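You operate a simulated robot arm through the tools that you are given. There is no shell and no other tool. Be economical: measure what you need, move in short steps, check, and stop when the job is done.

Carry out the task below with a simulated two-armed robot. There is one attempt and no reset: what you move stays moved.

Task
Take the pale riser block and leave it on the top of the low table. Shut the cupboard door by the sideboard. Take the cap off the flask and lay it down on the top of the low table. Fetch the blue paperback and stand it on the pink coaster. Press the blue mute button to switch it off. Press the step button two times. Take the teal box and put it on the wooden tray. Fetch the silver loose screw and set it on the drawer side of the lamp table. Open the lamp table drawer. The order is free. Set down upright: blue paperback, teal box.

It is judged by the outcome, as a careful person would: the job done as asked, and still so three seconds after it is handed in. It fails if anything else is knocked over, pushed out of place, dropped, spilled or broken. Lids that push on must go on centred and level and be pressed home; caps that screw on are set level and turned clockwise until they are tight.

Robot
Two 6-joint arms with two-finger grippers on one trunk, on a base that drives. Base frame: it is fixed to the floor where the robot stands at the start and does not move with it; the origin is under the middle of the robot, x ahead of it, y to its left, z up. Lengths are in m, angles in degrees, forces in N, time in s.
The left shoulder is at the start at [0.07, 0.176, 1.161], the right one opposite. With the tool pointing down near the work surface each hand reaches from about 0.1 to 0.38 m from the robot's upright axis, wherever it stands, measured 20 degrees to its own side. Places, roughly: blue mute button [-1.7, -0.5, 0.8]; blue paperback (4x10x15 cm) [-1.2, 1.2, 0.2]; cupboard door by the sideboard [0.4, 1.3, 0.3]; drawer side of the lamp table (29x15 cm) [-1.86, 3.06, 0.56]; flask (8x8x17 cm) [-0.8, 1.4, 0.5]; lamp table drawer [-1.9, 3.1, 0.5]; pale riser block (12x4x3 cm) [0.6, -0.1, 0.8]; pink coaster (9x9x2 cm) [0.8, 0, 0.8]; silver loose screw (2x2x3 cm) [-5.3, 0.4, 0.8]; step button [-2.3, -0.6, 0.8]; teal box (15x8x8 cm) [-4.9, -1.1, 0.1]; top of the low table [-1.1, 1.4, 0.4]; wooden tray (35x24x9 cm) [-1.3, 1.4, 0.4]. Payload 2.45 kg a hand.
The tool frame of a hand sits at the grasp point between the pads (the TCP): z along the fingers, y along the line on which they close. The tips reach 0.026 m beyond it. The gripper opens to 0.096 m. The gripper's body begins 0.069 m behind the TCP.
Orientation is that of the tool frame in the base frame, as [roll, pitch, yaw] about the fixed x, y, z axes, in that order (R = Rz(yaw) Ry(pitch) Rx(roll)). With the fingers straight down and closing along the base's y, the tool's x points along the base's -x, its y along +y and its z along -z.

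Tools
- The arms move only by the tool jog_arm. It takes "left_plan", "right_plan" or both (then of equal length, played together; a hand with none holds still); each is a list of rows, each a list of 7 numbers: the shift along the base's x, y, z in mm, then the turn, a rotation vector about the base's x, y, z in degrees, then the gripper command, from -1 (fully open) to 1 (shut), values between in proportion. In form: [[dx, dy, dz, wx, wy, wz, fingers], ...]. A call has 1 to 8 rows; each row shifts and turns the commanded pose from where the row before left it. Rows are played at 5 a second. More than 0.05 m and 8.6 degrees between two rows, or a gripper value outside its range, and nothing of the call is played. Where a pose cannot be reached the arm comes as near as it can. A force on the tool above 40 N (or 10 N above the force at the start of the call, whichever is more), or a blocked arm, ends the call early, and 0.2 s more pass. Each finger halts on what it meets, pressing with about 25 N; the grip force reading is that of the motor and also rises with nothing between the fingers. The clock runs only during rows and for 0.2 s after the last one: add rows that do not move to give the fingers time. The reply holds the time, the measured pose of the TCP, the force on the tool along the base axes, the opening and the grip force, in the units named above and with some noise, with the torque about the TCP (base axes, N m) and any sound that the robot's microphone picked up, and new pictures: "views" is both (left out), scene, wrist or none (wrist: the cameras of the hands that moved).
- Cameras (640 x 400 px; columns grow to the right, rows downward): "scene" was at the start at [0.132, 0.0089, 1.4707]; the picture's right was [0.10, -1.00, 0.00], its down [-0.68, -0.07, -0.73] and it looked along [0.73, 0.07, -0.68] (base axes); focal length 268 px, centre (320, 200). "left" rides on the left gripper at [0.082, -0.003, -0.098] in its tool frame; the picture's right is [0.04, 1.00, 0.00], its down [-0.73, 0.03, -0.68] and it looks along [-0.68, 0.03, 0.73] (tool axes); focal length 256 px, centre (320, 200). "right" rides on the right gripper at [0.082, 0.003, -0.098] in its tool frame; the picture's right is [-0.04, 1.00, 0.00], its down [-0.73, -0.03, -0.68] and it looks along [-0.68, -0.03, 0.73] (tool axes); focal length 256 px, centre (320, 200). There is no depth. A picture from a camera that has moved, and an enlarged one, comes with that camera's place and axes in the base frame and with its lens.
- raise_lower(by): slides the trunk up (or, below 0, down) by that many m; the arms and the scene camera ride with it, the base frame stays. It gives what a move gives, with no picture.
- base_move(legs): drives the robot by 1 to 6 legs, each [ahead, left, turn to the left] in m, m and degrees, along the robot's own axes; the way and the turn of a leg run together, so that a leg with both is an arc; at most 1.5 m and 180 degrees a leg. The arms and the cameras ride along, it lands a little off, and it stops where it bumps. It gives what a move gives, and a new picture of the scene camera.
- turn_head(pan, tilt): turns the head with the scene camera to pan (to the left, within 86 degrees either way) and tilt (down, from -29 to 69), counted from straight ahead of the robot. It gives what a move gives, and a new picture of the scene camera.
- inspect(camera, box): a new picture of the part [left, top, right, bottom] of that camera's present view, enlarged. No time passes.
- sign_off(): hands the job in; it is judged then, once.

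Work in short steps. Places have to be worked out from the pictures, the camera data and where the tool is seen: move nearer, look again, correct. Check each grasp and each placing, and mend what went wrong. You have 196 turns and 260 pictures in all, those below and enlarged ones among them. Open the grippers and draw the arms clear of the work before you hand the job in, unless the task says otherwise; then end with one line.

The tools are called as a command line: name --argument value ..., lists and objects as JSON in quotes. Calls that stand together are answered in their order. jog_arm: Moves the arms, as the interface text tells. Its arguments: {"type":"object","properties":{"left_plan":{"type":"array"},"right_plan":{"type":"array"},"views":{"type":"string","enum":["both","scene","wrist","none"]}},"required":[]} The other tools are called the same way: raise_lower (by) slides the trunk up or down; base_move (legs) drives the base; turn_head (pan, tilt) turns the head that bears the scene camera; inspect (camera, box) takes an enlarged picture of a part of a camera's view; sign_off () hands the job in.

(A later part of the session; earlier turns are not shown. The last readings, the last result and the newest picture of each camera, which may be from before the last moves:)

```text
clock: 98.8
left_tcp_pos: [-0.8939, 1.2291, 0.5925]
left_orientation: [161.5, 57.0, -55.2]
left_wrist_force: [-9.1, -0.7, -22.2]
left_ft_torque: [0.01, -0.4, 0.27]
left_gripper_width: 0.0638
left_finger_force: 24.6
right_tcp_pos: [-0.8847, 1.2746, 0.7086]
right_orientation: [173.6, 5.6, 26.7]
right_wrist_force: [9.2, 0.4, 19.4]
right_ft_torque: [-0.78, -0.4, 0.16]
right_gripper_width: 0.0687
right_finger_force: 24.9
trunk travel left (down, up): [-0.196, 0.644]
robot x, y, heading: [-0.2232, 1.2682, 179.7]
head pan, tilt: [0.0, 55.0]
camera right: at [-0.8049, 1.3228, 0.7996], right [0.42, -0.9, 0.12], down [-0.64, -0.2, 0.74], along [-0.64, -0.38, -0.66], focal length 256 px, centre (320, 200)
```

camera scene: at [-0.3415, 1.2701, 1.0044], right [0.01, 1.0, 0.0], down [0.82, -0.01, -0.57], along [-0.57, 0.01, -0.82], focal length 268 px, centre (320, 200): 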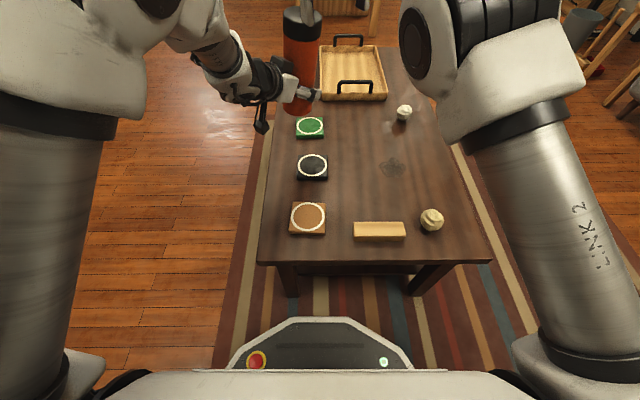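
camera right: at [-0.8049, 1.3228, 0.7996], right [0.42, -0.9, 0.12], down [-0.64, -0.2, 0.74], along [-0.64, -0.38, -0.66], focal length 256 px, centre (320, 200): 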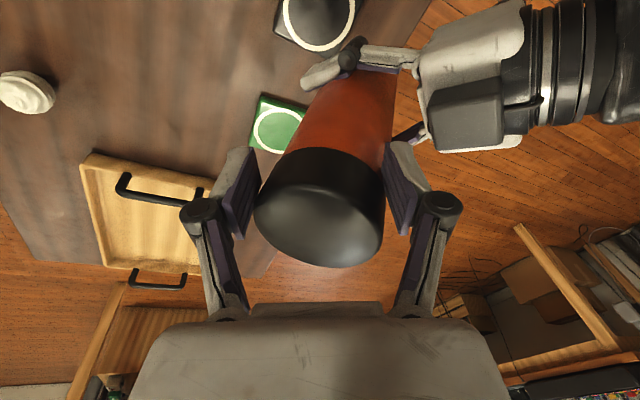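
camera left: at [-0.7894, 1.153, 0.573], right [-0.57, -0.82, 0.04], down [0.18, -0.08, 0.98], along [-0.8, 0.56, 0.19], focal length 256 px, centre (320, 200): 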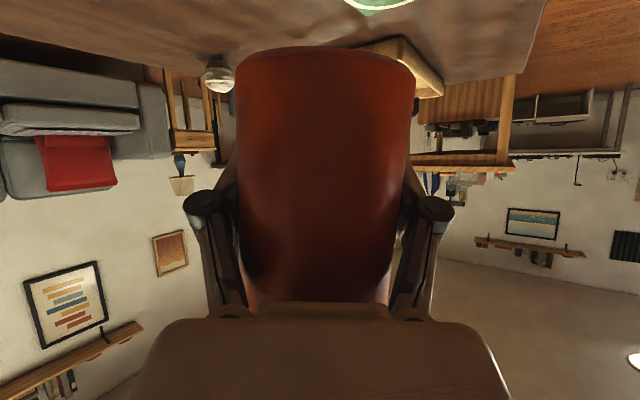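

Cap gripped (69 mm). I turn about the leaning flask axis (≈(0, 0.25, 0.97)), counter-clockwise.

jog_arm --right_plan '[[0, 0, 0, 0, 1.9, 7.3, 1], [0, 0, 0, 0, 1.9, 7.3, 1], [0, 0, 0, 0, 1.9, 7.3, 1], [0, 0, 0, 0, 1.9, 7.3, 1], [0, 0, 0, 0, 1.9, 7.3, 1]]' --views "wrist"

```text
clock: 100.0
left_tcp_pos: [-0.895, 1.2292, 0.5958]
left_orientation: [161.2, 57.4, -55.5]
left_wrist_force: [-2.8, -8.9, -2.8]
left_ft_torque: [1.05, 0.02, 0.08]
left_gripper_width: 0.0667
left_finger_force: 25.3
right_tcp_pos: [-0.884, 1.2793, 0.7017]
right_orientation: [179.5, 12.3, 63.7]
right_wrist_force: [3.8, 8.6, -0.2]
right_ft_torque: [-0.16, -0.42, 0.01]
right_gripper_width: 0.0507
right_finger_force: 25.1
trunk travel left (down, up): [-0.196, 0.644]
robot x, y, heading: [-0.2166, 1.2679, 179.3]
head pan, tilt: [0.0, 55.0]
camera right: at [-0.8375, 1.3701, 0.7823], right [0.88, -0.48, 0.02], down [-0.29, -0.5, 0.82], along [-0.38, -0.73, -0.57], focal length 256 px, centre (320, 200)
```

right: 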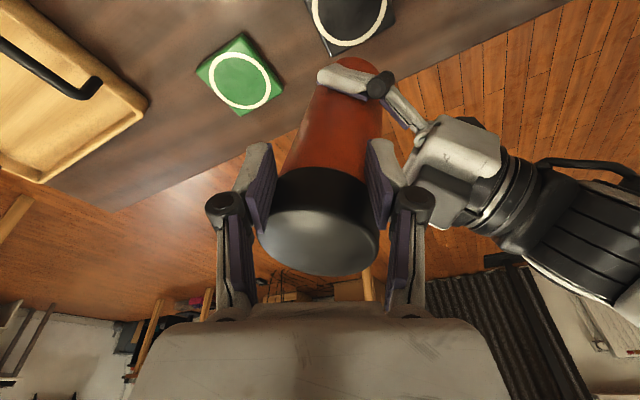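

The cap slid out since the hand was not on the flask axis. I now have a good model of how the flask sits in the left hand (axis 22 mm palm-side of the TCP); I open the right hand and draw it off along the axis.

jog_arm --right_plan '[[0, 0, 0, 0, 0, 0, -1], [0, 0, 0, 0, 0, 0, -1], [4, 8, 32, 0, 0, 0, -1], [4, 10, 35, 0, 0, 0, -1], [8, 10, 35, -4, 4, 0, -1], [0, 0, 0, -4, 4, 0, -1]]' --left_plan '[[0, 0, 0, 0, 0, 0, 1], [0, 0, 0, 0, 0, 0, 1], [0, 0, 0, 0, 0, 0, 1], [0, 0, 0, 0, 0, 0, 1], [0, 0, 0, -5.4, 3.55, -3.8, 1], [0, 0, 0, -5.4, 3.55, -3.8, 1]]' --views "wrist"

```text
clock: 101.4
left_tcp_pos: [-0.8938, 1.229, 0.5949]
left_orientation: [143.1, 50.0, -77.7]
left_wrist_force: [0.3, -0.2, -3.0]
left_ft_torque: [0.01, 0.03, 0.05]
left_gripper_width: 0.0638
left_finger_force: 24.9
right_tcp_pos: [-0.8654, 1.2988, 0.8094]
right_orientation: [-175.2, 22.6, 66.0]
right_wrist_force: [0.2, -0.4, 0.4]
right_ft_torque: [-0.01, 0.0, 0.0]
right_gripper_width: 0.0958
right_finger_force: 0.0
trunk travel left (down, up): [-0.196, 0.644]
robot x, y, heading: [-0.2173, 1.2674, 179.8]
head pan, tilt: [0.0, 55.0]
camera right: at [-0.8079, 1.3979, 0.8694], right [0.88, -0.47, -0.06], down [-0.14, -0.39, 0.91], along [-0.45, -0.79, -0.41], focal length 256 px, centre (320, 200)
camera left: at [-0.812, 1.1317, 0.5804], right [-0.68, -0.65, 0.35], down [0.37, 0.12, 0.92], along [-0.64, 0.75, 0.15], focal length 256 px, centre (320, 200)
```

right: 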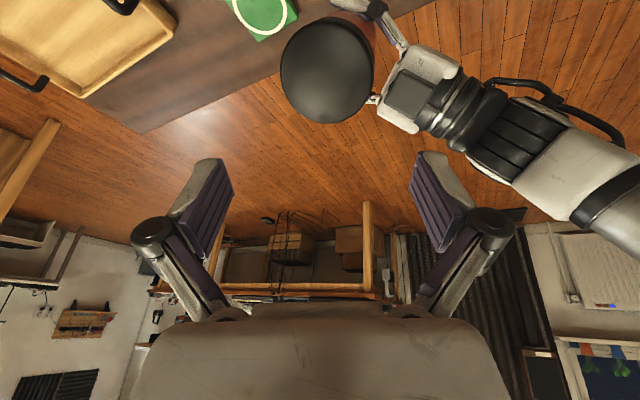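
left: 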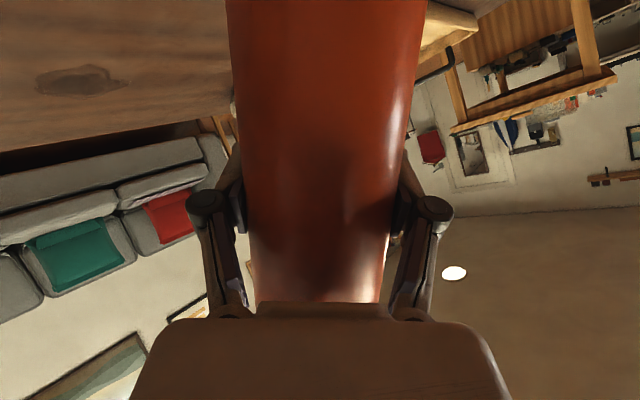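

From the pictures: flask axis ≈(0.10, 0.46, 0.88), cap-top centre ≈[-0.875, 1.278, 0.70]. I align the right tool with that axis and come to a pre-grasp above the cap.

jog_arm --right_plan '[[0, 0, 0, -4.2, -3.4, 2.2, -1], [0, 0, 0, -4.2, -3.4, 2.2, -1], [-3, 0, -25, 0, 0, 0, -1], [-3, -1, -25, 0, 0, 0, -1], [0, 0, -22, 0, 0, 0, -1], [0, 0, 0, 0, 0, 0, -1]]' --views "wrist"

```text
clock: 102.8
left_tcp_pos: [-0.8945, 1.228, 0.5948]
left_orientation: [143.1, 50.1, -77.6]
left_wrist_force: [0.1, 0.7, -3.1]
left_ft_torque: [0.02, -0.01, 0.0]
left_gripper_width: 0.0639
left_finger_force: 25.0
right_tcp_pos: [-0.8724, 1.2984, 0.7371]
right_orientation: [174.1, 27.3, 65.8]
right_wrist_force: [0.0, 0.0, -0.1]
right_ft_torque: [0.02, 0.03, -0.01]
right_gripper_width: 0.096
right_finger_force: 0.0
trunk travel left (down, up): [-0.196, 0.644]
robot x, y, heading: [-0.215, 1.2704, 179.2]
head pan, tilt: [0.0, 55.0]
camera right: at [-0.8291, 1.4087, 0.7874], right [0.91, -0.4, 0.11], down [-0.23, -0.27, 0.93], along [-0.34, -0.88, -0.34], focal length 256 px, centre (320, 200)
```

right: 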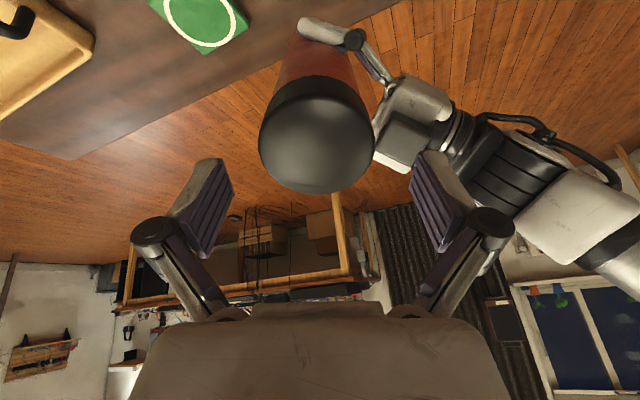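

Nicely aligned on the axis. I advance 60 mm along the tool axis and close.

jog_arm --right_plan '[[-2, -9, -18, 0, 0, 0, -1], [-2, -9, -18, 0, 0, 0, -1], [-2, -9, -16, 0, 0, 0, -1], [0, 0, 0, 0, 0, 0, 0.2], [0, 0, 0, 0, 0, 0, 1], [0, 0, 0, 0, 0, 0, 1]]' --views "wrist"

```text
clock: 104.2
left_tcp_pos: [-0.8934, 1.2281, 0.5945]
left_orientation: [143.2, 50.0, -77.5]
left_wrist_force: [1.4, -11.0, -11.2]
left_ft_torque: [0.24, -0.06, 0.11]
left_gripper_width: 0.064
left_finger_force: 24.7
right_tcp_pos: [-0.8786, 1.2707, 0.6855]
right_orientation: [174.1, 27.6, 65.8]
right_wrist_force: [-1.1, 11.9, 8.7]
right_ft_torque: [0.4, 0.3, -0.32]
right_gripper_width: 0.0702
right_finger_force: 25.1
trunk travel left (down, up): [-0.196, 0.644]
robot x, y, heading: [-0.2184, 1.2658, 179.5]
head pan, tilt: [0.0, 55.0]
camera right: at [-0.8354, 1.3814, 0.7362], right [0.91, -0.4, 0.11], down [-0.23, -0.27, 0.94], along [-0.34, -0.88, -0.34], focal length 256 px, centre (320, 200)
```

right: 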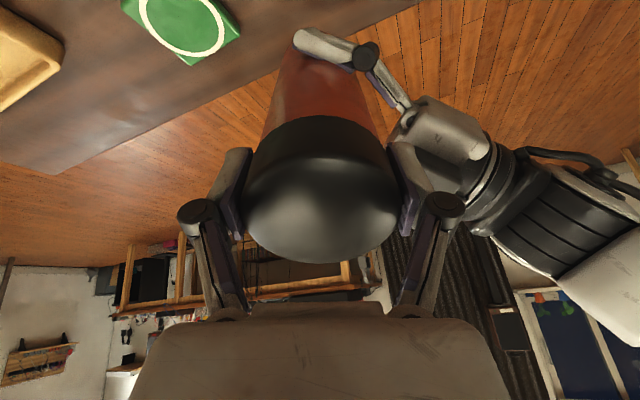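

A clean central grip (70 mm). I turn counter-clockwise about the flask axis.

jog_arm --right_plan '[[0, 0, 0, 0.8, 3.8, 7.3, 1], [0, 0, 0, 0.8, 3.8, 7.3, 1], [0, 0, 0, 0.8, 3.8, 7.3, 1], [0, 0, 0, 0.8, 3.8, 7.3, 1], [0, 0, 0, 0.8, 3.8, 7.3, 1], [0, 0, 0, 0.8, 3.8, 7.3, 1], [0, 0, 0, 0.8, 3.8, 7.3, 1], [0, 0, 0, 0.8, 3.8, 7.3, 1]]' --views "wrist"

```text
clock: 106.0
left_tcp_pos: [-0.8948, 1.2284, 0.5954]
left_orientation: [143.0, 50.1, -77.7]
left_wrist_force: [11.5, -0.9, -7.5]
left_ft_torque: [-0.38, 1.07, -0.39]
left_gripper_width: 0.064
left_finger_force: 25.0
right_tcp_pos: [-0.8787, 1.2704, 0.6859]
right_orientation: [-156.4, 15.5, 136.7]
right_wrist_force: [-11.6, 1.8, 5.5]
right_ft_torque: [0.24, 0.0, -0.08]
right_gripper_width: 0.0695
right_finger_force: 25.4
trunk travel left (down, up): [-0.196, 0.644]
robot x, y, heading: [-0.2176, 1.2682, 179.1]
head pan, tilt: [0.0, 55.0]
camera right: at [-0.9225, 1.3723, 0.7509], right [0.73, 0.57, -0.37], down [0.56, -0.19, 0.81], along [0.39, -0.8, -0.46], focal length 256 px, centre (320, 200)
```

right: 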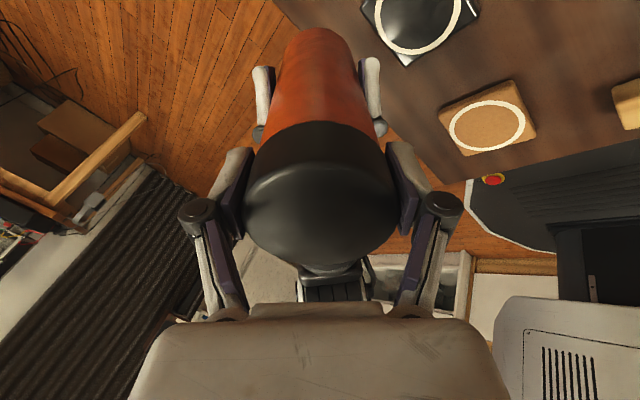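

67° done smoothly. A few more rows, then a test pull along the axis.

jog_arm --right_plan '[[0, 0, 0, 0.8, 3.8, 7.3, 1], [0, 0, 0, 0.8, 3.8, 7.3, 1], [0, 0, 0, 0.8, 3.8, 7.3, 1], [0, 0, 0, 0.8, 3.8, 7.3, 1], [0, 0, 0, 0, 0, 0, 1]]' --views "none"

jog_arm --right_plan '[[0.4, 1.8, 3.5, 0, 0, 0, 1], [0.4, 1.8, 3.5, 0, 0, 0, 1], [0, 0, 0, 0, 0, 0, 1]]' --views "wrist"

```text
clock: 107.2
left_tcp_pos: [-0.8945, 1.2287, 0.5931]
left_orientation: [143.1, 50.0, -77.7]
left_wrist_force: [12.6, 11.9, -10.8]
left_ft_torque: [-0.85, 0.97, -0.05]
left_gripper_width: 0.065
left_finger_force: 24.9
right_tcp_pos: [-0.8793, 1.2703, 0.6866]
right_orientation: [-152.1, 0.7, 166.7]
right_wrist_force: [-13.1, -12.6, 7.1]
right_ft_torque: [-0.6, 0.33, -0.28]
right_gripper_width: 0.0695
right_finger_force: 25.3
trunk travel left (down, up): [-0.196, 0.644]
robot x, y, heading: [-0.2178, 1.2676, 179.6]
head pan, tilt: [0.0, 55.0]
```

```text
clock: 108.0
left_tcp_pos: [-0.8944, 1.2276, 0.5948]
left_orientation: [142.7, 50.2, -77.9]
left_wrist_force: [10.1, 19.9, 11.4]
left_ft_torque: [-0.39, 0.47, -0.02]
left_gripper_width: 0.0657
left_finger_force: 25.3
right_tcp_pos: [-0.8774, 1.2755, 0.6908]
right_orientation: [-152.2, 1.0, 166.6]
right_wrist_force: [-9.3, -19.5, -14.8]
right_ft_torque: [-0.84, 0.25, -0.08]
right_gripper_width: 0.0694
right_finger_force: 25.1
trunk travel left (down, up): [-0.196, 0.644]
robot x, y, heading: [-0.2184, 1.2711, 179.4]
head pan, tilt: [0.0, 55.0]
camera right: at [-0.9451, 1.3419, 0.7761], right [0.25, 0.85, -0.46], down [0.77, 0.12, 0.63], along [0.59, -0.52, -0.63], focal length 256 px, centre (320, 200)
```

right: 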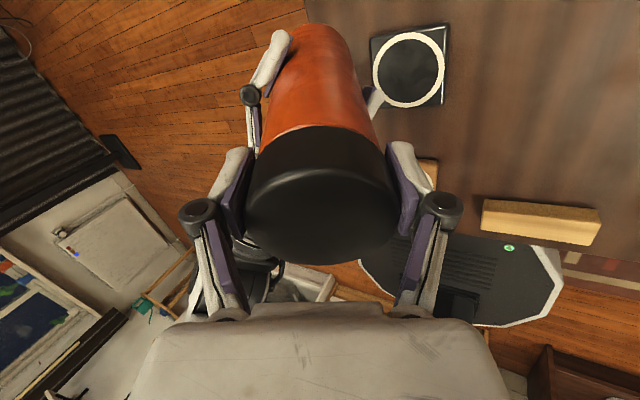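

It's still threaded. I ease back, open, and turn the open hand back round the cap for another bite.

jog_arm --right_plan '[[-0.8, -3.6, -6, 0, 0, 0, 0.5], [0, 0, 0, 0, 0, 0, -1], [0, 0, 0, 0, 0, 0, -1], [0, 0, 0, -0.8, -3.8, -7.3, -1], [0, 0, 0, -0.8, -3.8, -7.3, -1], [0, 0, 0, -0.8, -3.8, -7.3, -1], [0, 0, 0, -0.8, -3.8, -7.3, -1], [0, 0, 0, -0.8, -3.8, -7.3, -1]]' --views "none"

jog_arm --right_plan '[[0, 0, 0, -0.8, -3.8, -7.3, -1], [0, 0, 0, -0.8, -3.8, -7.3, -1], [0, 0, 0, -0.8, -3.8, -7.3, -1], [0, 0, 0, -0.8, -3.8, -7.3, -1], [0, 0, 0, -0.8, -3.8, -7.3, -1], [0, 0, 0, -0.8, -3.8, -7.3, -1], [0, 0, 0, -0.8, -3.8, -7.3, -1], [0, 0, 0, -0.8, -3.8, -7.3, -1]]' --views "wrist"

```text
clock: 109.8
left_tcp_pos: [-0.894, 1.2288, 0.5947]
left_orientation: [143.1, 50.0, -77.6]
left_wrist_force: [0.4, -0.2, -2.8]
left_ft_torque: [0.03, 0.04, 0.0]
left_gripper_width: 0.0641
left_finger_force: 25.0
right_tcp_pos: [-0.8781, 1.2708, 0.6851]
right_orientation: [-159.0, 18.8, 128.5]
right_wrist_force: [0.0, 0.3, -0.6]
right_ft_torque: [-0.01, 0.01, -0.02]
right_gripper_width: 0.0961
right_finger_force: 0.0
trunk travel left (down, up): [-0.196, 0.644]
robot x, y, heading: [-0.218, 1.2687, 179.6]
head pan, tilt: [0.0, 55.0]
```

```text
clock: 111.6
left_tcp_pos: [-0.8938, 1.2281, 0.5951]
left_orientation: [143.1, 50.1, -77.7]
left_wrist_force: [-0.3, 0.8, -2.8]
left_ft_torque: [-0.01, 0.01, 0.02]
left_gripper_width: 0.0637
left_finger_force: 24.8
right_tcp_pos: [-0.8782, 1.2722, 0.6862]
right_orientation: [169.8, 26.4, 56.4]
right_wrist_force: [0.1, 0.5, -0.2]
right_ft_torque: [0.01, 0.0, -0.01]
right_gripper_width: 0.0959
right_finger_force: 0.0
trunk travel left (down, up): [-0.196, 0.644]
robot x, y, heading: [-0.2177, 1.2721, 179.5]
head pan, tilt: [0.0, 55.0]
camera right: at [-0.824, 1.3769, 0.7389], right [0.84, -0.51, 0.18], down [-0.33, -0.22, 0.92], along [-0.43, -0.83, -0.35], focal length 256 px, centre (320, 200)
```

right: 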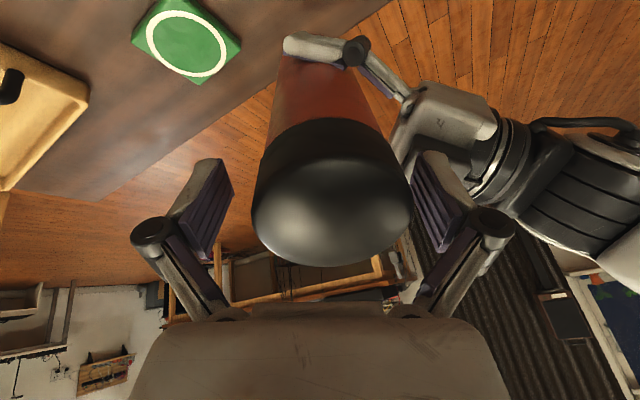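

Still centred. I close and turn again, ~115° in two calls.

jog_arm --right_plan '[[0, 0, 0, 0, 0, 0, 1], [0, 0, 0, 0, 0, 0, 1], [0, 0, 0, 0.8, 3.8, 7.3, 1], [0, 0, 0, 0.8, 3.8, 7.3, 1], [0, 0, 0, 0.8, 3.8, 7.3, 1], [0, 0, 0, 0.8, 3.8, 7.3, 1], [0, 0, 0, 0.8, 3.8, 7.3, 1], [0, 0, 0, 0.8, 3.8, 7.3, 1]]' --views "none"

jog_arm --right_plan '[[0, 0, 0, 0.8, 3.8, 7.3, 1], [0, 0, 0, 0.8, 3.8, 7.3, 1], [0, 0, 0, 0.8, 3.8, 7.3, 1], [0, 0, 0, 0.8, 3.8, 7.3, 1], [0, 0, 0, 0.8, 3.8, 7.3, 1], [0, 0, 0, 0.8, 3.8, 7.3, 1], [0, 0, 0, 0.8, 3.8, 7.3, 1]]' --views "none"

jog_arm --right_plan '[[0.4, 1.8, 3.5, 0, 0, 0, 1], [0.4, 1.8, 3.5, 0, 0, 0, 1], [0, 0, 0, 0, 0, 0, 1]]' --views "wrist"

```text
clock: 113.4
left_tcp_pos: [-0.8935, 1.2289, 0.5954]
left_orientation: [143.0, 50.2, -77.7]
left_wrist_force: [5.8, 1.3, 0.1]
left_ft_torque: [0.14, 0.87, 0.71]
left_gripper_width: 0.0642
left_finger_force: 24.6
right_tcp_pos: [-0.8778, 1.2716, 0.6855]
right_orientation: [-165.2, 23.8, 111.8]
right_wrist_force: [-5.3, -1.3, -0.2]
right_ft_torque: [-0.11, -0.37, -0.87]
right_gripper_width: 0.0693
right_finger_force: 25.2
trunk travel left (down, up): [-0.196, 0.644]
robot x, y, heading: [-0.2207, 1.2681, 179.5]
head pan, tilt: [0.0, 55.0]
```

```text
clock: 115.0
left_tcp_pos: [-0.8932, 1.2289, 0.5927]
left_orientation: [143.2, 50.1, -77.6]
left_wrist_force: [15.5, 8.0, -20.0]
left_ft_torque: [-0.73, 1.66, 0.21]
left_gripper_width: 0.0681
left_finger_force: 24.8
right_tcp_pos: [-0.8795, 1.2694, 0.6882]
right_orientation: [-151.9, 0.6, 166.7]
right_wrist_force: [-15.7, -7.6, 17.6]
right_ft_torque: [-0.74, 0.14, -0.76]
right_gripper_width: 0.0696
right_finger_force: 25.4
trunk travel left (down, up): [-0.196, 0.644]
robot x, y, heading: [-0.2152, 1.2669, 179.4]
head pan, tilt: [0.0, 55.0]
```

```text
clock: 115.8
left_tcp_pos: [-0.8958, 1.2289, 0.5977]
left_orientation: [142.8, 50.2, -78.0]
left_wrist_force: [12.5, 13.0, 9.7]
left_ft_torque: [-0.5, 0.68, -0.01]
left_gripper_width: 0.0698
left_finger_force: 24.7
right_tcp_pos: [-0.8764, 1.2747, 0.6913]
right_orientation: [-152.3, 1.0, 166.6]
right_wrist_force: [-12.7, -14.4, -12.6]
right_ft_torque: [-0.2, 0.31, -0.31]
right_gripper_width: 0.0691
right_finger_force: 24.8
trunk travel left (down, up): [-0.196, 0.644]
robot x, y, heading: [-0.217, 1.2695, 179.3]
head pan, tilt: [0.0, 55.0]
camera right: at [-0.9448, 1.3422, 0.7768], right [0.25, 0.85, -0.46], down [0.77, 0.11, 0.63], along [0.59, -0.52, -0.63], focal length 256 px, centre (320, 200)
```

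right: 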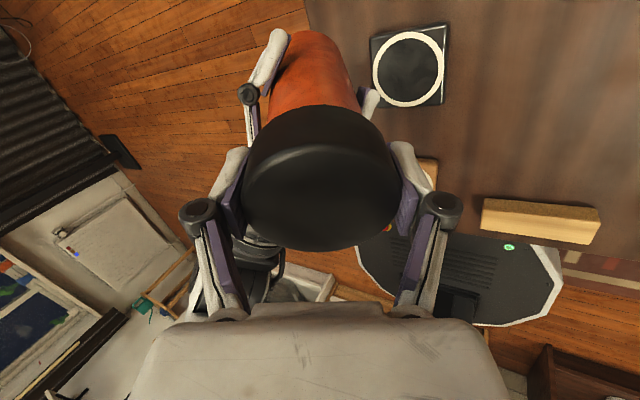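

Torque was notable this time (0.87 N m). I look closely at the seam.

inspect --camera "right" --box '[220, 20, 420, 260]'

```text
1.67 times, centred on (320, 140) of right
camera zoom: at [-0.9448, 1.3422, 0.7768], right [0.25, 0.85, -0.46], down [0.77, 0.11, 0.63], along [0.59, -0.52, -0.63], focal length 427 px, centre (320, 300)
```

zoom: 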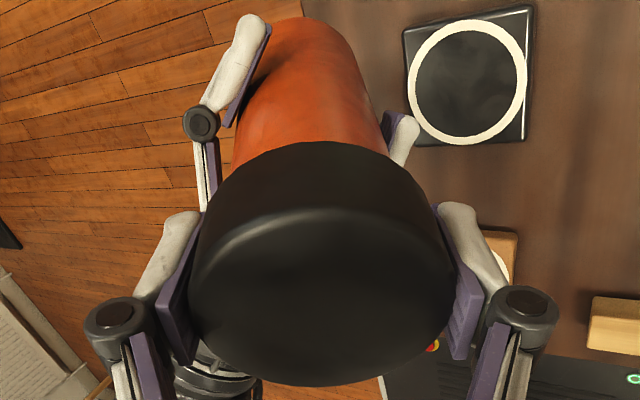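

I take a reference picture of the body from the left hand, ease off, and turn back for another bite.

jog_arm --right_plan '[[-0.8, -3.6, -6, 0, 0, 0, 0.5], [0, 0, 0, 0, 0, 0, -1], [0, 0, 0, 0, 0, 0, -1], [0, 0, 0, -0.8, -3.8, -7.3, -1], [0, 0, 0, -0.8, -3.8, -7.3, -1], [0, 0, 0, -0.8, -3.8, -7.3, -1], [0, 0, 0, -0.8, -3.8, -7.3, -1], [0, 0, 0, -0.8, -3.8, -7.3, -1]]' --views "none"

jog_arm --right_plan '[[0, 0, 0, -0.8, -3.8, -7.3, -1], [0, 0, 0, -0.8, -3.8, -7.3, -1], [0, 0, 0, -0.8, -3.8, -7.3, -1], [0, 0, 0, -0.8, -3.8, -7.3, -1], [0, 0, 0, -0.8, -3.8, -7.3, -1], [0, 0, 0, -0.8, -3.8, -7.3, -1], [0, 0, 0, -0.8, -3.8, -7.3, -1], [0, 0, 0, -0.8, -3.8, -7.3, -1]]' --views "wrist"

inspect --camera "left" --box '[180, 0, 460, 320]'

```text
clock: 117.6
left_tcp_pos: [-0.8943, 1.2278, 0.5954]
left_orientation: [143.1, 50.1, -77.6]
left_wrist_force: [0.7, 1.0, -2.6]
left_ft_torque: [0.03, 0.02, -0.02]
left_gripper_width: 0.0673
left_finger_force: 25.2
right_tcp_pos: [-0.8784, 1.2713, 0.6885]
right_orientation: [-159.0, 18.8, 128.5]
right_wrist_force: [-0.7, 0.9, -0.2]
right_ft_torque: [-0.04, -0.04, 0.0]
right_gripper_width: 0.0961
right_finger_force: 0.1
trunk travel left (down, up): [-0.196, 0.644]
robot x, y, heading: [-0.2201, 1.2651, 179.2]
head pan, tilt: [0.0, 55.0]
```

```text
clock: 119.4
left_tcp_pos: [-0.8944, 1.2282, 0.5942]
left_orientation: [143.1, 50.1, -77.7]
left_wrist_force: [0.0, -0.2, -3.0]
left_ft_torque: [0.02, 0.03, -0.01]
left_gripper_width: 0.0677
left_finger_force: 25.0
right_tcp_pos: [-0.8789, 1.2706, 0.6873]
right_orientation: [169.8, 26.3, 56.3]
right_wrist_force: [-0.8, 0.8, 0.2]
right_ft_torque: [0.01, 0.01, -0.01]
right_gripper_width: 0.0961
right_finger_force: 0.1
trunk travel left (down, up): [-0.196, 0.644]
robot x, y, heading: [-0.2204, 1.2703, 179.4]
head pan, tilt: [0.0, 55.0]
camera right: at [-0.8242, 1.3767, 0.7396], right [0.84, -0.51, 0.18], down [-0.33, -0.22, 0.92], along [-0.43, -0.83, -0.35], focal length 256 px, centre (320, 200)
```

right: 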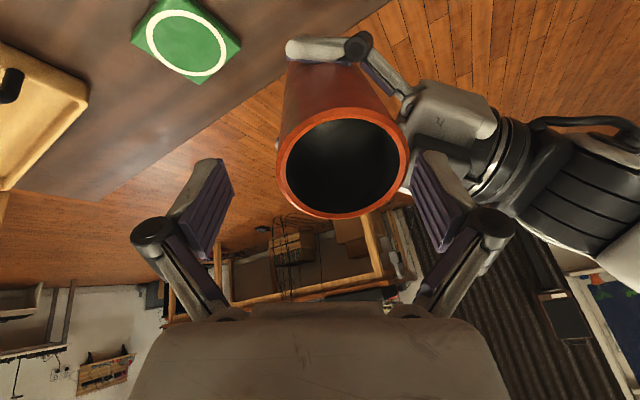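

```text
1.25 times, centred on (320, 160) of left
camera zoom: at [-0.812, 1.1318, 0.5806], right [-0.68, -0.65, 0.35], down [0.37, 0.12, 0.92], along [-0.64, 0.75, 0.15], focal length 320 px, centre (320, 250)
```

zoom: 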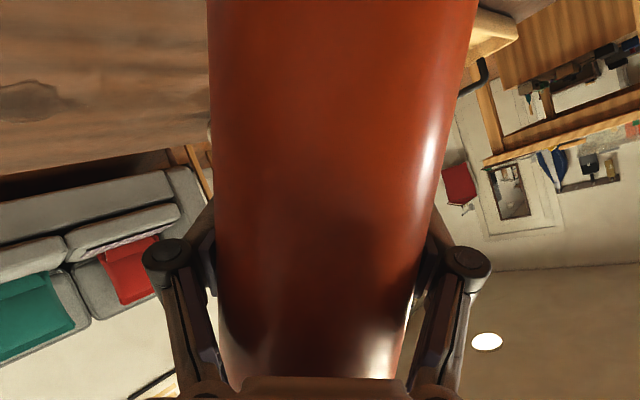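

The cap has come off — and dropped when I opened. I look for it on the table.

turn_head --pan 0 --tilt 50

```text
clock: 120.0
left_tcp_pos: [-0.8938, 1.2279, 0.595]
left_orientation: [143.2, 50.2, -77.7]
left_wrist_force: [-0.1, 0.9, -2.9]
left_ft_torque: [0.01, 0.05, 0.02]
left_gripper_width: 0.067
left_finger_force: 25.3
right_tcp_pos: [-0.8786, 1.2713, 0.6877]
right_orientation: [169.9, 26.3, 56.5]
right_wrist_force: [-0.3, 0.0, -0.7]
right_ft_torque: [-0.04, -0.03, 0.02]
right_gripper_width: 0.0959
right_finger_force: 0.0
trunk travel left (down, up): [-0.196, 0.644]
robot x, y, heading: [-0.221, 1.2665, 179.2]
head pan, tilt: [0.0, 50.0]
camera scene: at [-0.3465, 1.2702, 1.0109], right [0.01, 1.0, 0.0], down [0.77, -0.01, -0.64], along [-0.64, 0.01, -0.77], focal length 268 px, centre (320, 200)
```

scene: 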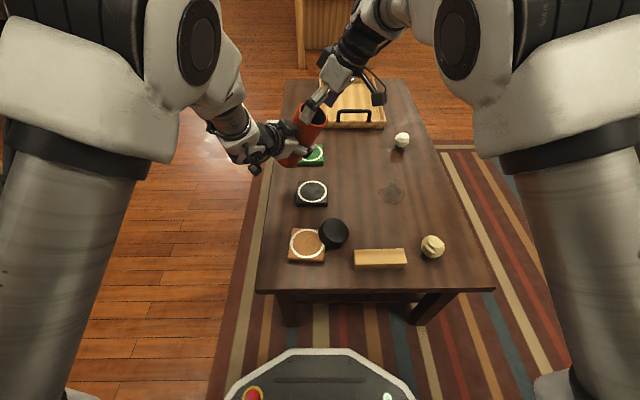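

It landed on the table by the orange coaster. I enlarge it to see how it lies.

inspect --camera "scene" --box '[280, 200, 400, 275]'

```text
5.33 times, centred on (340, 238) of scene
camera zoom: at [-0.3465, 1.2702, 1.0109], right [0.01, 1.0, 0.0], down [0.77, -0.01, -0.64], along [-0.64, 0.01, -0.77], focal length 1427 px, centre (213, 0)
```

zoom: 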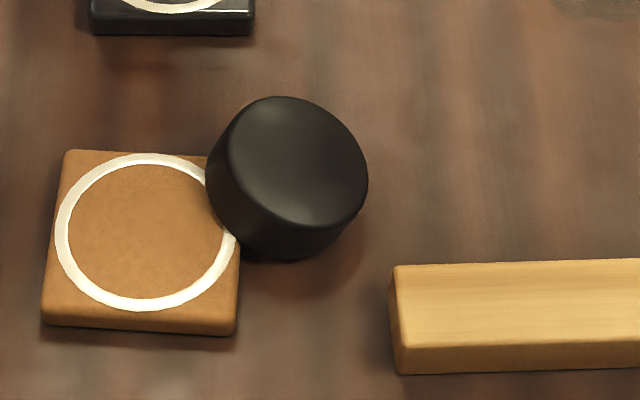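

The cap leans on the coaster's edge; I'll move it to a free spot afterwards. First I withdraw the right hand and bring the flask upright with the left.

jog_arm --right_plan '[[4, 18, 36, 0, 0, 0, -1], [4, 18, 36, 0, 0, 0, -1], [4, 18, 36, 0, 0, 0, -1], [10, 10, 20, -3, -6, 0, -1], [0, 0, 0, -3, -6, 0, -1], [0, 0, 0, -3, -6, 0, -1], [0, 0, 0, 0, -6, 0, -1]]' --left_plan '[[0, 0, 0, 0, 0, 0, 1], [0, 0, 0, 0, 0, 0, 1], [0, 0, 0, 6.2, -1.9, 0, 1], [0, 0, 0, 6.2, -1.9, 0, 1], [0, 0, 0, 6.2, -1.9, 0, 1], [0, 0, 0, 6.2, -1.9, 0, 1], [0, 0, 0, 0, 0, 0, 1]]' --views "none"

base_move --legs '[[0, -0.2, 0]]'

```text
clock: 121.6
left_tcp_pos: [-0.8949, 1.2305, 0.5945]
left_orientation: [179.7, 69.0, -45.5]
left_wrist_force: [-0.2, -0.3, -3.1]
left_ft_torque: [0.02, 0.05, -0.02]
left_gripper_width: 0.0669
left_finger_force: 24.8
right_tcp_pos: [-0.857, 1.3363, 0.815]
right_orientation: [143.5, 18.1, 46.0]
right_wrist_force: [-0.1, 0.3, -0.4]
right_ft_torque: [-0.01, 0.03, 0.01]
right_gripper_width: 0.096
right_finger_force: 0.1
trunk travel left (down, up): [-0.196, 0.644]
robot x, y, heading: [-0.2172, 1.2671, 178.9]
head pan, tilt: [0.0, 50.0]
```

```text
clock: 123.2
left_tcp_pos: [-0.8919, 1.4285, 0.5946]
left_orientation: [179.6, 69.2, -45.7]
left_wrist_force: [0.0, -0.5, -2.8]
left_ft_torque: [0.05, 0.02, 0.02]
left_gripper_width: 0.067
left_finger_force: 25.4
right_tcp_pos: [-0.8536, 1.5327, 0.8153]
right_orientation: [143.5, 18.2, 46.0]
right_wrist_force: [0.2, 0.4, 0.0]
right_ft_torque: [0.01, 0.04, -0.01]
right_gripper_width: 0.0962
right_finger_force: 0.0
trunk travel left (down, up): [-0.196, 0.644]
robot x, y, heading: [-0.2148, 1.4679, 179.7]
head pan, tilt: [0.0, 50.0]
camera scene: at [-0.3446, 1.4682, 1.0109], right [0.01, 1.0, 0.0], down [0.77, -0.01, -0.64], along [-0.64, 0.01, -0.77], focal length 268 px, centre (320, 200)
```

scene: 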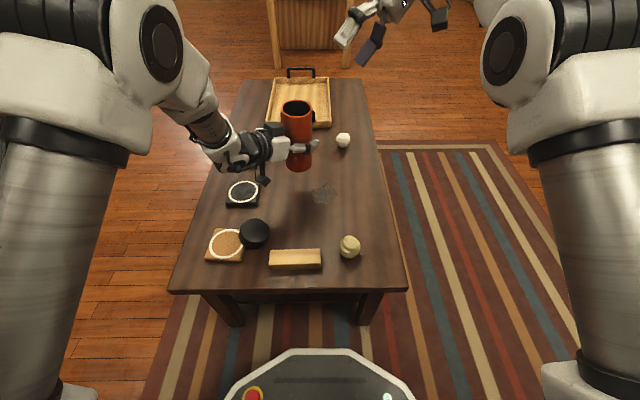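

The flask is upright above free table. I lower it with small steps near contact.

jog_arm --left_plan '[[8, 0, -25, 0, 0, 0, 1], [8, 0, -25, 0, 0, 0, 1], [8, 0, -25, 0, 0, 0, 1], [5, 0, -20, 0, 0, 0, 1], [0, 0, -6, 0, 0, 0, 1], [0, 0, 0, 0, 0, 0, 1]]' --right_plan '[[10, 10, 0, 6, 4, 0, -1], [10, 10, 0, 6, 4, 0, -1], [0, 0, 0, 6, 4, 0, -1], [0, 0, 0, 6, 4, 0, -1], [0, 0, 0, 6, 4, 0, -1], [0, 0, 0, 0, 0, 0, -1]]' --views "wrist"

```text
clock: 124.6
left_tcp_pos: [-0.8632, 1.429, 0.4951]
left_orientation: [179.2, 69.4, -46.0]
left_wrist_force: [-4.5, -1.6, 14.1]
left_ft_torque: [-0.18, 0.24, 0.02]
left_gripper_width: 0.0654
left_finger_force: 24.7
right_tcp_pos: [-0.8336, 1.5515, 0.8169]
right_orientation: [179.2, 7.7, 54.2]
right_wrist_force: [-0.3, -0.4, 0.5]
right_ft_torque: [-0.02, 0.0, 0.0]
right_gripper_width: 0.096
right_finger_force: 0.1
trunk travel left (down, up): [-0.196, 0.644]
robot x, y, heading: [-0.2158, 1.4639, 179.0]
head pan, tilt: [0.0, 50.0]
camera right: at [-0.7753, 1.6277, 0.9049], right [0.79, -0.62, 0.02], down [-0.4, -0.49, 0.77], along [-0.47, -0.61, -0.64], focal length 256 px, centre (320, 200)
camera left: at [-0.7778, 1.3434, 0.4525], right [-0.7, -0.71, -0.03], down [0.25, -0.29, 0.93], along [-0.67, 0.64, 0.38], focal length 256 px, centre (320, 200)
```

right: 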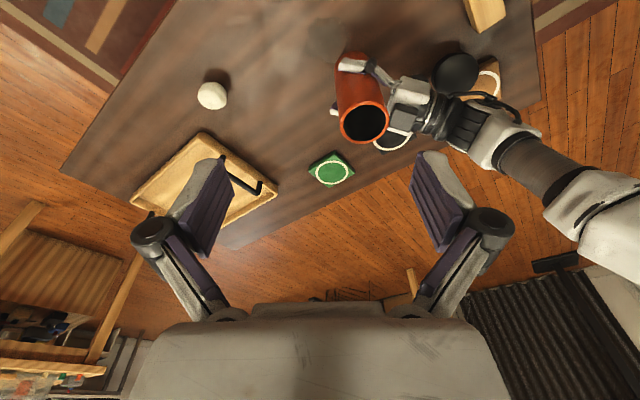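
left: 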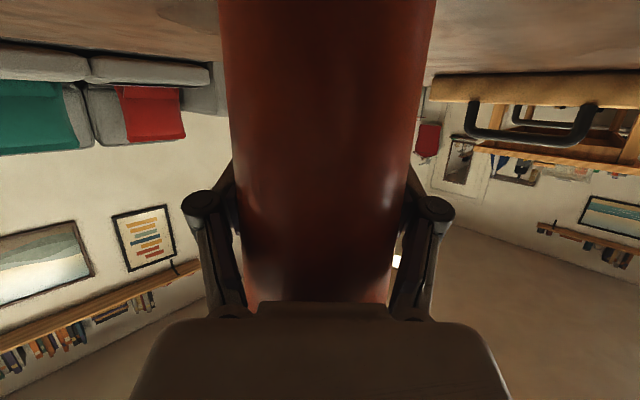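

The base is in contact (14 N), upright within ~2°. I release slowly and back the left hand straight out.

jog_arm --left_plan '[[0, 0, -1, 0, 0, 0, 0.1], [0, 0, 0, 0, 0, 0, -0.5], [0, 0, 0, 0, 0, 0, -1], [22, -21, 12, 0, 0, 0, -1], [25, -24, 14, 0, 0, 0, -1], [25, -24, 16, 0, 0, 0, -1], [15, -14, 30, 0, 0, 0, -1]]' --views "scene"

```text
clock: 126.2
left_tcp_pos: [-0.7928, 1.3589, 0.5781]
left_orientation: [-179.5, 68.9, -44.9]
left_wrist_force: [0.1, 0.1, -0.4]
left_ft_torque: [0.02, 0.03, -0.04]
left_gripper_width: 0.0959
left_finger_force: 0.1
left hand out of reach, approached as far as the arm can: row 6
right_tcp_pos: [-0.8336, 1.5511, 0.8161]
right_orientation: [179.1, 7.7, 54.1]
right_wrist_force: [-0.1, -0.5, -0.1]
right_ft_torque: [0.01, 0.0, 0.03]
right_gripper_width: 0.0959
right_finger_force: 0.1
trunk travel left (down, up): [-0.196, 0.644]
robot x, y, heading: [-0.2171, 1.4694, 179.4]
head pan, tilt: [0.0, 50.0]
camera scene: at [-0.3437, 1.4676, 1.011], right [0.01, 1.0, 0.0], down [0.77, -0.01, -0.64], along [-0.64, 0.01, -0.77], focal length 268 px, centre (320, 200)
```

scene: 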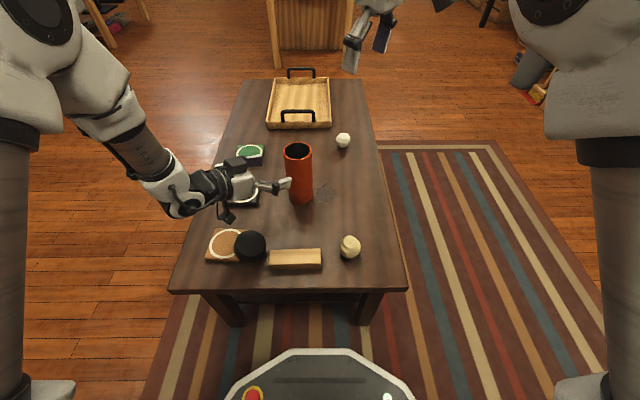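

The flask stands upright and open. The cap leans at about [-0.675, 1.305]; I turn the left hand back to tool-down with the closing axis along x, moving towards it.

jog_arm --left_plan '[[15, -8, 10, -6, -6, 0, -1], [15, -8, 10, -6, -6, 0, -1], [15, -8, 10, -6, -6, 0, -1], [15, -8, 5, -6, -6, 0, -1], [15, -8, 5, -6, -6, 0, -1], [15, -8, 0, -6, -6, 0, -1], [15, -6, 0, -6, -6, 0, -1], [13, 0, 0, -6, -6, 0, -1]]' --views "none"

jog_arm --left_plan '[[0, 0, 0, 0, 0, -8.5, -1], [0, 0, 0, 0, 0, -8.5, -1], [0, 0, 0, 0, 0, -8.5, -1], [0, 0, 0, 0, 0, -8.5, -1], [0, 0, 0, 0, 0, -8.5, -1], [0, 0, 0, 0, 0, 0, -1]]' --views "wrist"

```text
clock: 128.0
left_tcp_pos: [-0.6731, 1.3037, 0.6157]
left_orientation: [-179.8, 1.1, -45.2]
left_wrist_force: [-0.1, -0.3, -0.7]
left_ft_torque: [-0.03, 0.01, -0.01]
left_gripper_width: 0.0959
left_finger_force: 0.0
right_tcp_pos: [-0.8346, 1.5522, 0.816]
right_orientation: [179.0, 7.6, 54.1]
right_wrist_force: [0.0, 0.2, -0.1]
right_ft_torque: [0.01, -0.01, 0.05]
right_gripper_width: 0.096
right_finger_force: 0.1
trunk travel left (down, up): [-0.196, 0.644]
robot x, y, heading: [-0.2112, 1.4674, 179.2]
head pan, tilt: [0.0, 50.0]
```

```text
clock: 129.4
left_tcp_pos: [-0.6736, 1.3034, 0.6159]
left_orientation: [-179.8, 1.3, -87.9]
left_wrist_force: [0.3, 0.1, -0.5]
left_ft_torque: [0.0, -0.01, 0.01]
left_gripper_width: 0.0961
left_finger_force: 0.0
right_tcp_pos: [-0.8336, 1.5516, 0.8164]
right_orientation: [179.2, 7.8, 54.1]
right_wrist_force: [-1.2, -0.7, -0.1]
right_ft_torque: [-0.03, 0.0, 0.02]
right_gripper_width: 0.096
right_finger_force: 0.2
trunk travel left (down, up): [-0.196, 0.644]
robot x, y, heading: [-0.215, 1.4637, 179.5]
head pan, tilt: [0.0, 50.0]
camera left: at [-0.6684, 1.2187, 0.7119], right [-1.0, -0.08, -0.01], down [-0.06, 0.72, 0.69], along [-0.05, 0.69, -0.72], focal length 256 px, centre (320, 200)
```

left: 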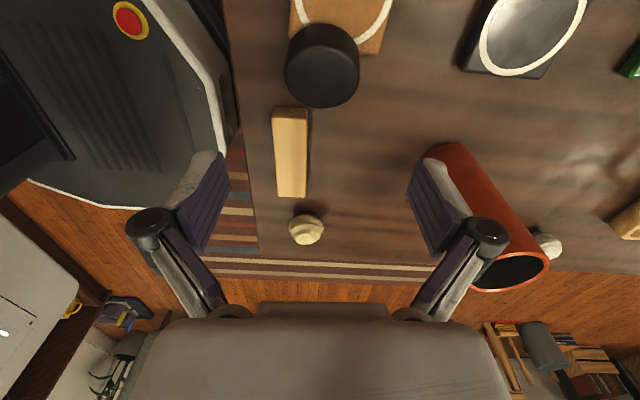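

Cap centre at [-0.675, 1.298], right below the hand. I descend and grip it.

jog_arm --left_plan '[[-1, -4, -40, 0, 0, -2, -1], [0, 0, -40, 0, 0, 0, -1], [0, 0, -40, 0, 0, 0, -1], [0, 0, -32, 0, 0, 0, -1], [0, 0, 0, 0, 0, 0, 0.2], [0, 0, 0, 0, 0, 0, 1], [0, 0, 0, 0, 0, 0, 1]]' --views "wrist"

```text
clock: 131.0
left_tcp_pos: [-0.6729, 1.2977, 0.4637]
left_orientation: [-179.8, 1.1, -89.8]
left_wrist_force: [0.4, -0.4, 1.2]
left_ft_torque: [0.01, 0.02, 0.0]
left_gripper_width: 0.0707
left_finger_force: 24.7
right_tcp_pos: [-0.8329, 1.5521, 0.8163]
right_orientation: [179.2, 7.8, 54.1]
right_wrist_force: [0.7, -0.9, 0.4]
right_ft_torque: [-0.01, 0.04, 0.01]
right_gripper_width: 0.0959
right_finger_force: 0.2
trunk travel left (down, up): [-0.196, 0.644]
robot x, y, heading: [-0.2168, 1.4698, 179.7]
head pan, tilt: [0.0, 50.0]
camera left: at [-0.6722, 1.2134, 0.56], right [-1.0, -0.04, 0.0], down [-0.04, 0.72, 0.69], along [-0.03, 0.69, -0.72], focal length 256 px, centre (320, 200)
```

left: 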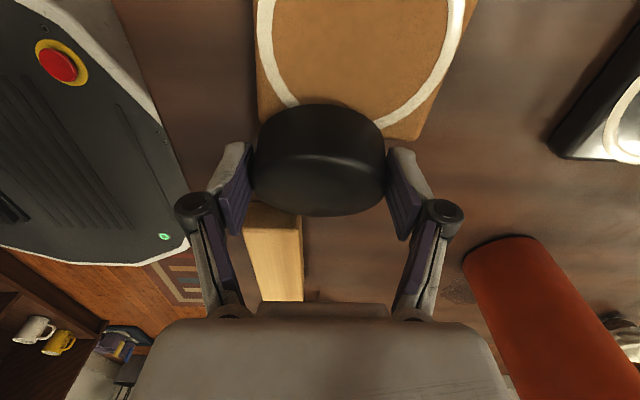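

Gripped. I lift it and carry it to a free place at about [-0.75, 1.34], then lower till contact so that it levels on the table.

jog_arm --left_plan '[[0, 5, 30, 0, 0, 0, 1], [-20, 10, 15, 0, 0, 0, 1], [-30, 15, 0, 0, 0, 0, 1], [-27, 12, 0, 0, 0, 0, 1], [0, 0, -25, 0, 0, 0, 1], [0, 0, -12, 0, 0, 0, 1], [0, 0, -6, 0, 0, 0, 1]]' --views "none"

jog_arm --left_plan '[[0, 0, -5, 0, 0, 0, 1], [0, 0, -5, 0, 0, 0, 1], [0, 0, -5, 0, 0, 0, 1], [0, 0, -5, 0, 0, 0, 1], [0, 0, -5, 0, 0, 0, 1]]' --views "wrist"

```text
clock: 132.6
left_tcp_pos: [-0.7496, 1.3415, 0.4661]
left_orientation: [-179.7, 1.2, -89.7]
left_wrist_force: [0.5, 0.7, 0.2]
left_ft_torque: [0.0, 0.02, -0.01]
left_gripper_width: 0.071
left_finger_force: 24.9
right_tcp_pos: [-0.8338, 1.5516, 0.8163]
right_orientation: [179.2, 7.7, 54.1]
right_wrist_force: [0.8, -0.8, -0.1]
right_ft_torque: [-0.01, -0.01, -0.03]
right_gripper_width: 0.096
right_finger_force: 0.0
trunk travel left (down, up): [-0.196, 0.644]
robot x, y, heading: [-0.2181, 1.4645, 179.4]
head pan, tilt: [0.0, 50.0]
```

```text
clock: 133.8
left_tcp_pos: [-0.7506, 1.341, 0.4429]
left_orientation: [-179.9, 1.2, -89.8]
left_wrist_force: [3.7, -4.0, 24.8]
left_ft_torque: [-0.08, -0.15, -0.04]
left_gripper_width: 0.071
left_finger_force: 25.3
right_tcp_pos: [-0.8323, 1.5517, 0.8173]
right_orientation: [179.2, 7.7, 54.2]
right_wrist_force: [0.8, -0.2, -0.1]
right_ft_torque: [0.0, -0.02, 0.02]
right_gripper_width: 0.0963
right_finger_force: 0.0
trunk travel left (down, up): [-0.196, 0.644]
robot x, y, heading: [-0.2152, 1.4666, 179.3]
head pan, tilt: [0.0, 50.0]
camera left: at [-0.7488, 1.2568, 0.5383], right [-1.0, -0.04, 0.0], down [-0.03, 0.72, 0.69], along [-0.03, 0.69, -0.72], focal length 256 px, centre (320, 200)
```

left: 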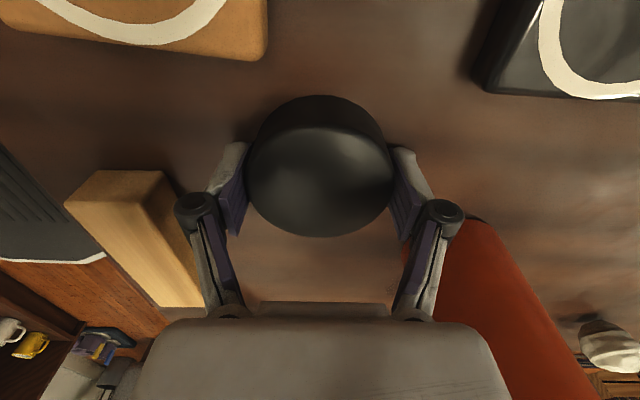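

The cap is level on the table. I release and lift.

jog_arm --left_plan '[[0, 0, 1, 0, 0, 0, 0], [0, 0, 0, 0, 0, 0, -0.8], [0, 0, 40, 0, 0, 0, -0.8], [0, 0, 45, 0, 0, 0, -1], [0, 0, 45, 0, 0, 0, -1], [10, 0, 45, 0, 0, 0, -1], [20, 0, 40, 0, 0, 0, -1]]' --views "scene"

```text
clock: 135.4
left_tcp_pos: [-0.7192, 1.3388, 0.6584]
left_orientation: [-179.8, 1.6, -89.6]
left_wrist_force: [0.4, 0.1, 0.9]
left_ft_torque: [0.0, 0.0, -0.01]
left_gripper_width: 0.096
left_finger_force: 0.1
right_tcp_pos: [-0.8333, 1.5519, 0.8166]
right_orientation: [179.1, 7.8, 54.1]
right_wrist_force: [0.1, 0.7, 0.2]
right_ft_torque: [-0.01, 0.03, 0.04]
right_gripper_width: 0.096
right_finger_force: 0.0
trunk travel left (down, up): [-0.196, 0.644]
robot x, y, heading: [-0.2158, 1.4695, 179.3]
head pan, tilt: [0.0, 50.0]
camera scene: at [-0.3434, 1.4679, 1.011], right [0.01, 1.0, 0.0], down [0.77, -0.01, -0.64], along [-0.64, 0.01, -0.77], focal length 268 px, centre (320, 200)
```

scene: 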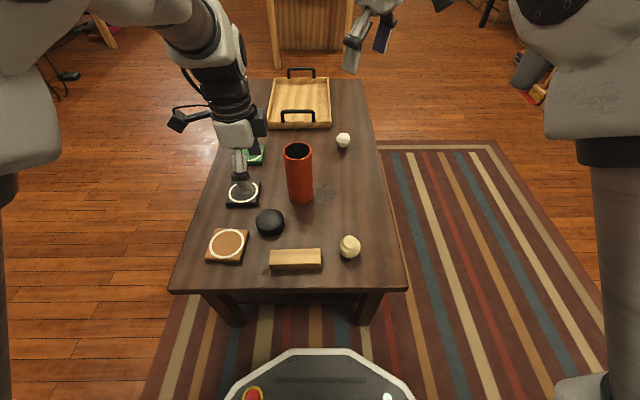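

Riser, door and cap are done. Next the blue paperback on the low table's shelf: I drive round to the table's long front side.

base_move --legs '[[0, 0.97, 0], [0.95, 0, 0], [0, 0, -90]]'

```text
clock: 148.7
left_tcp_pos: [-1.2687, 1.034, 0.6579]
left_orientation: [-179.7, 1.6, 178.6]
left_wrist_force: [0.0, -0.6, -0.6]
left_ft_torque: [0.01, -0.02, 0.0]
left_gripper_width: 0.096
left_finger_force: 0.0
right_tcp_pos: [-1.0525, 1.1414, 0.8154]
right_orientation: [179.1, 7.6, -37.6]
right_wrist_force: [-0.3, 0.7, 0.8]
right_ft_torque: [0.03, -0.02, -0.02]
right_gripper_width: 0.0958
right_finger_force: 0.0
trunk travel left (down, up): [-0.196, 0.644]
robot x, y, heading: [-1.1567, 0.5282, 87.9]
head pan, tilt: [0.0, 50.0]
camera scene: at [-1.1543, 0.6547, 1.0109], right [1.0, -0.04, 0.0], down [-0.03, -0.77, -0.64], along [0.03, 0.64, -0.77], focal length 268 px, centre (320, 200)
```

scene: 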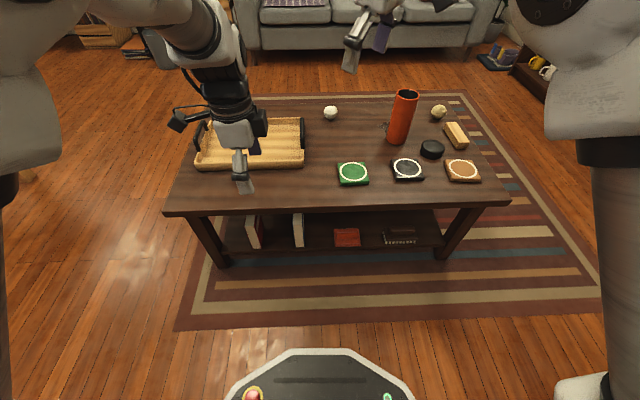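

The books are at the shelf's left part. I enlarge them.

inspect --camera "scene" --box '[200, 195, 460, 270]'

```text
2.46 times, centred on (330, 232) of scene
camera zoom: at [-1.1543, 0.6547, 1.0109], right [1.0, -0.04, 0.0], down [-0.03, -0.77, -0.64], along [0.03, 0.64, -0.77], focal length 659 px, centre (295, 120)
```

zoom: 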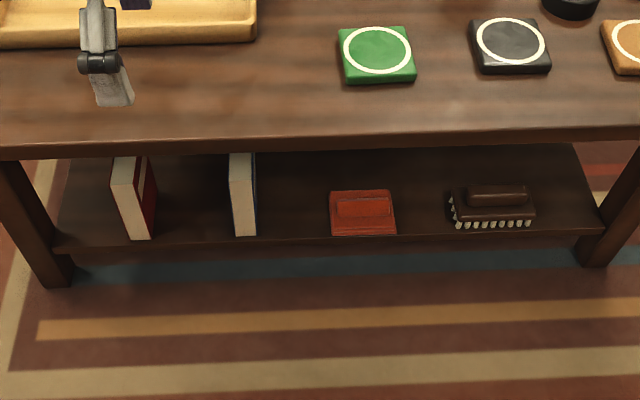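

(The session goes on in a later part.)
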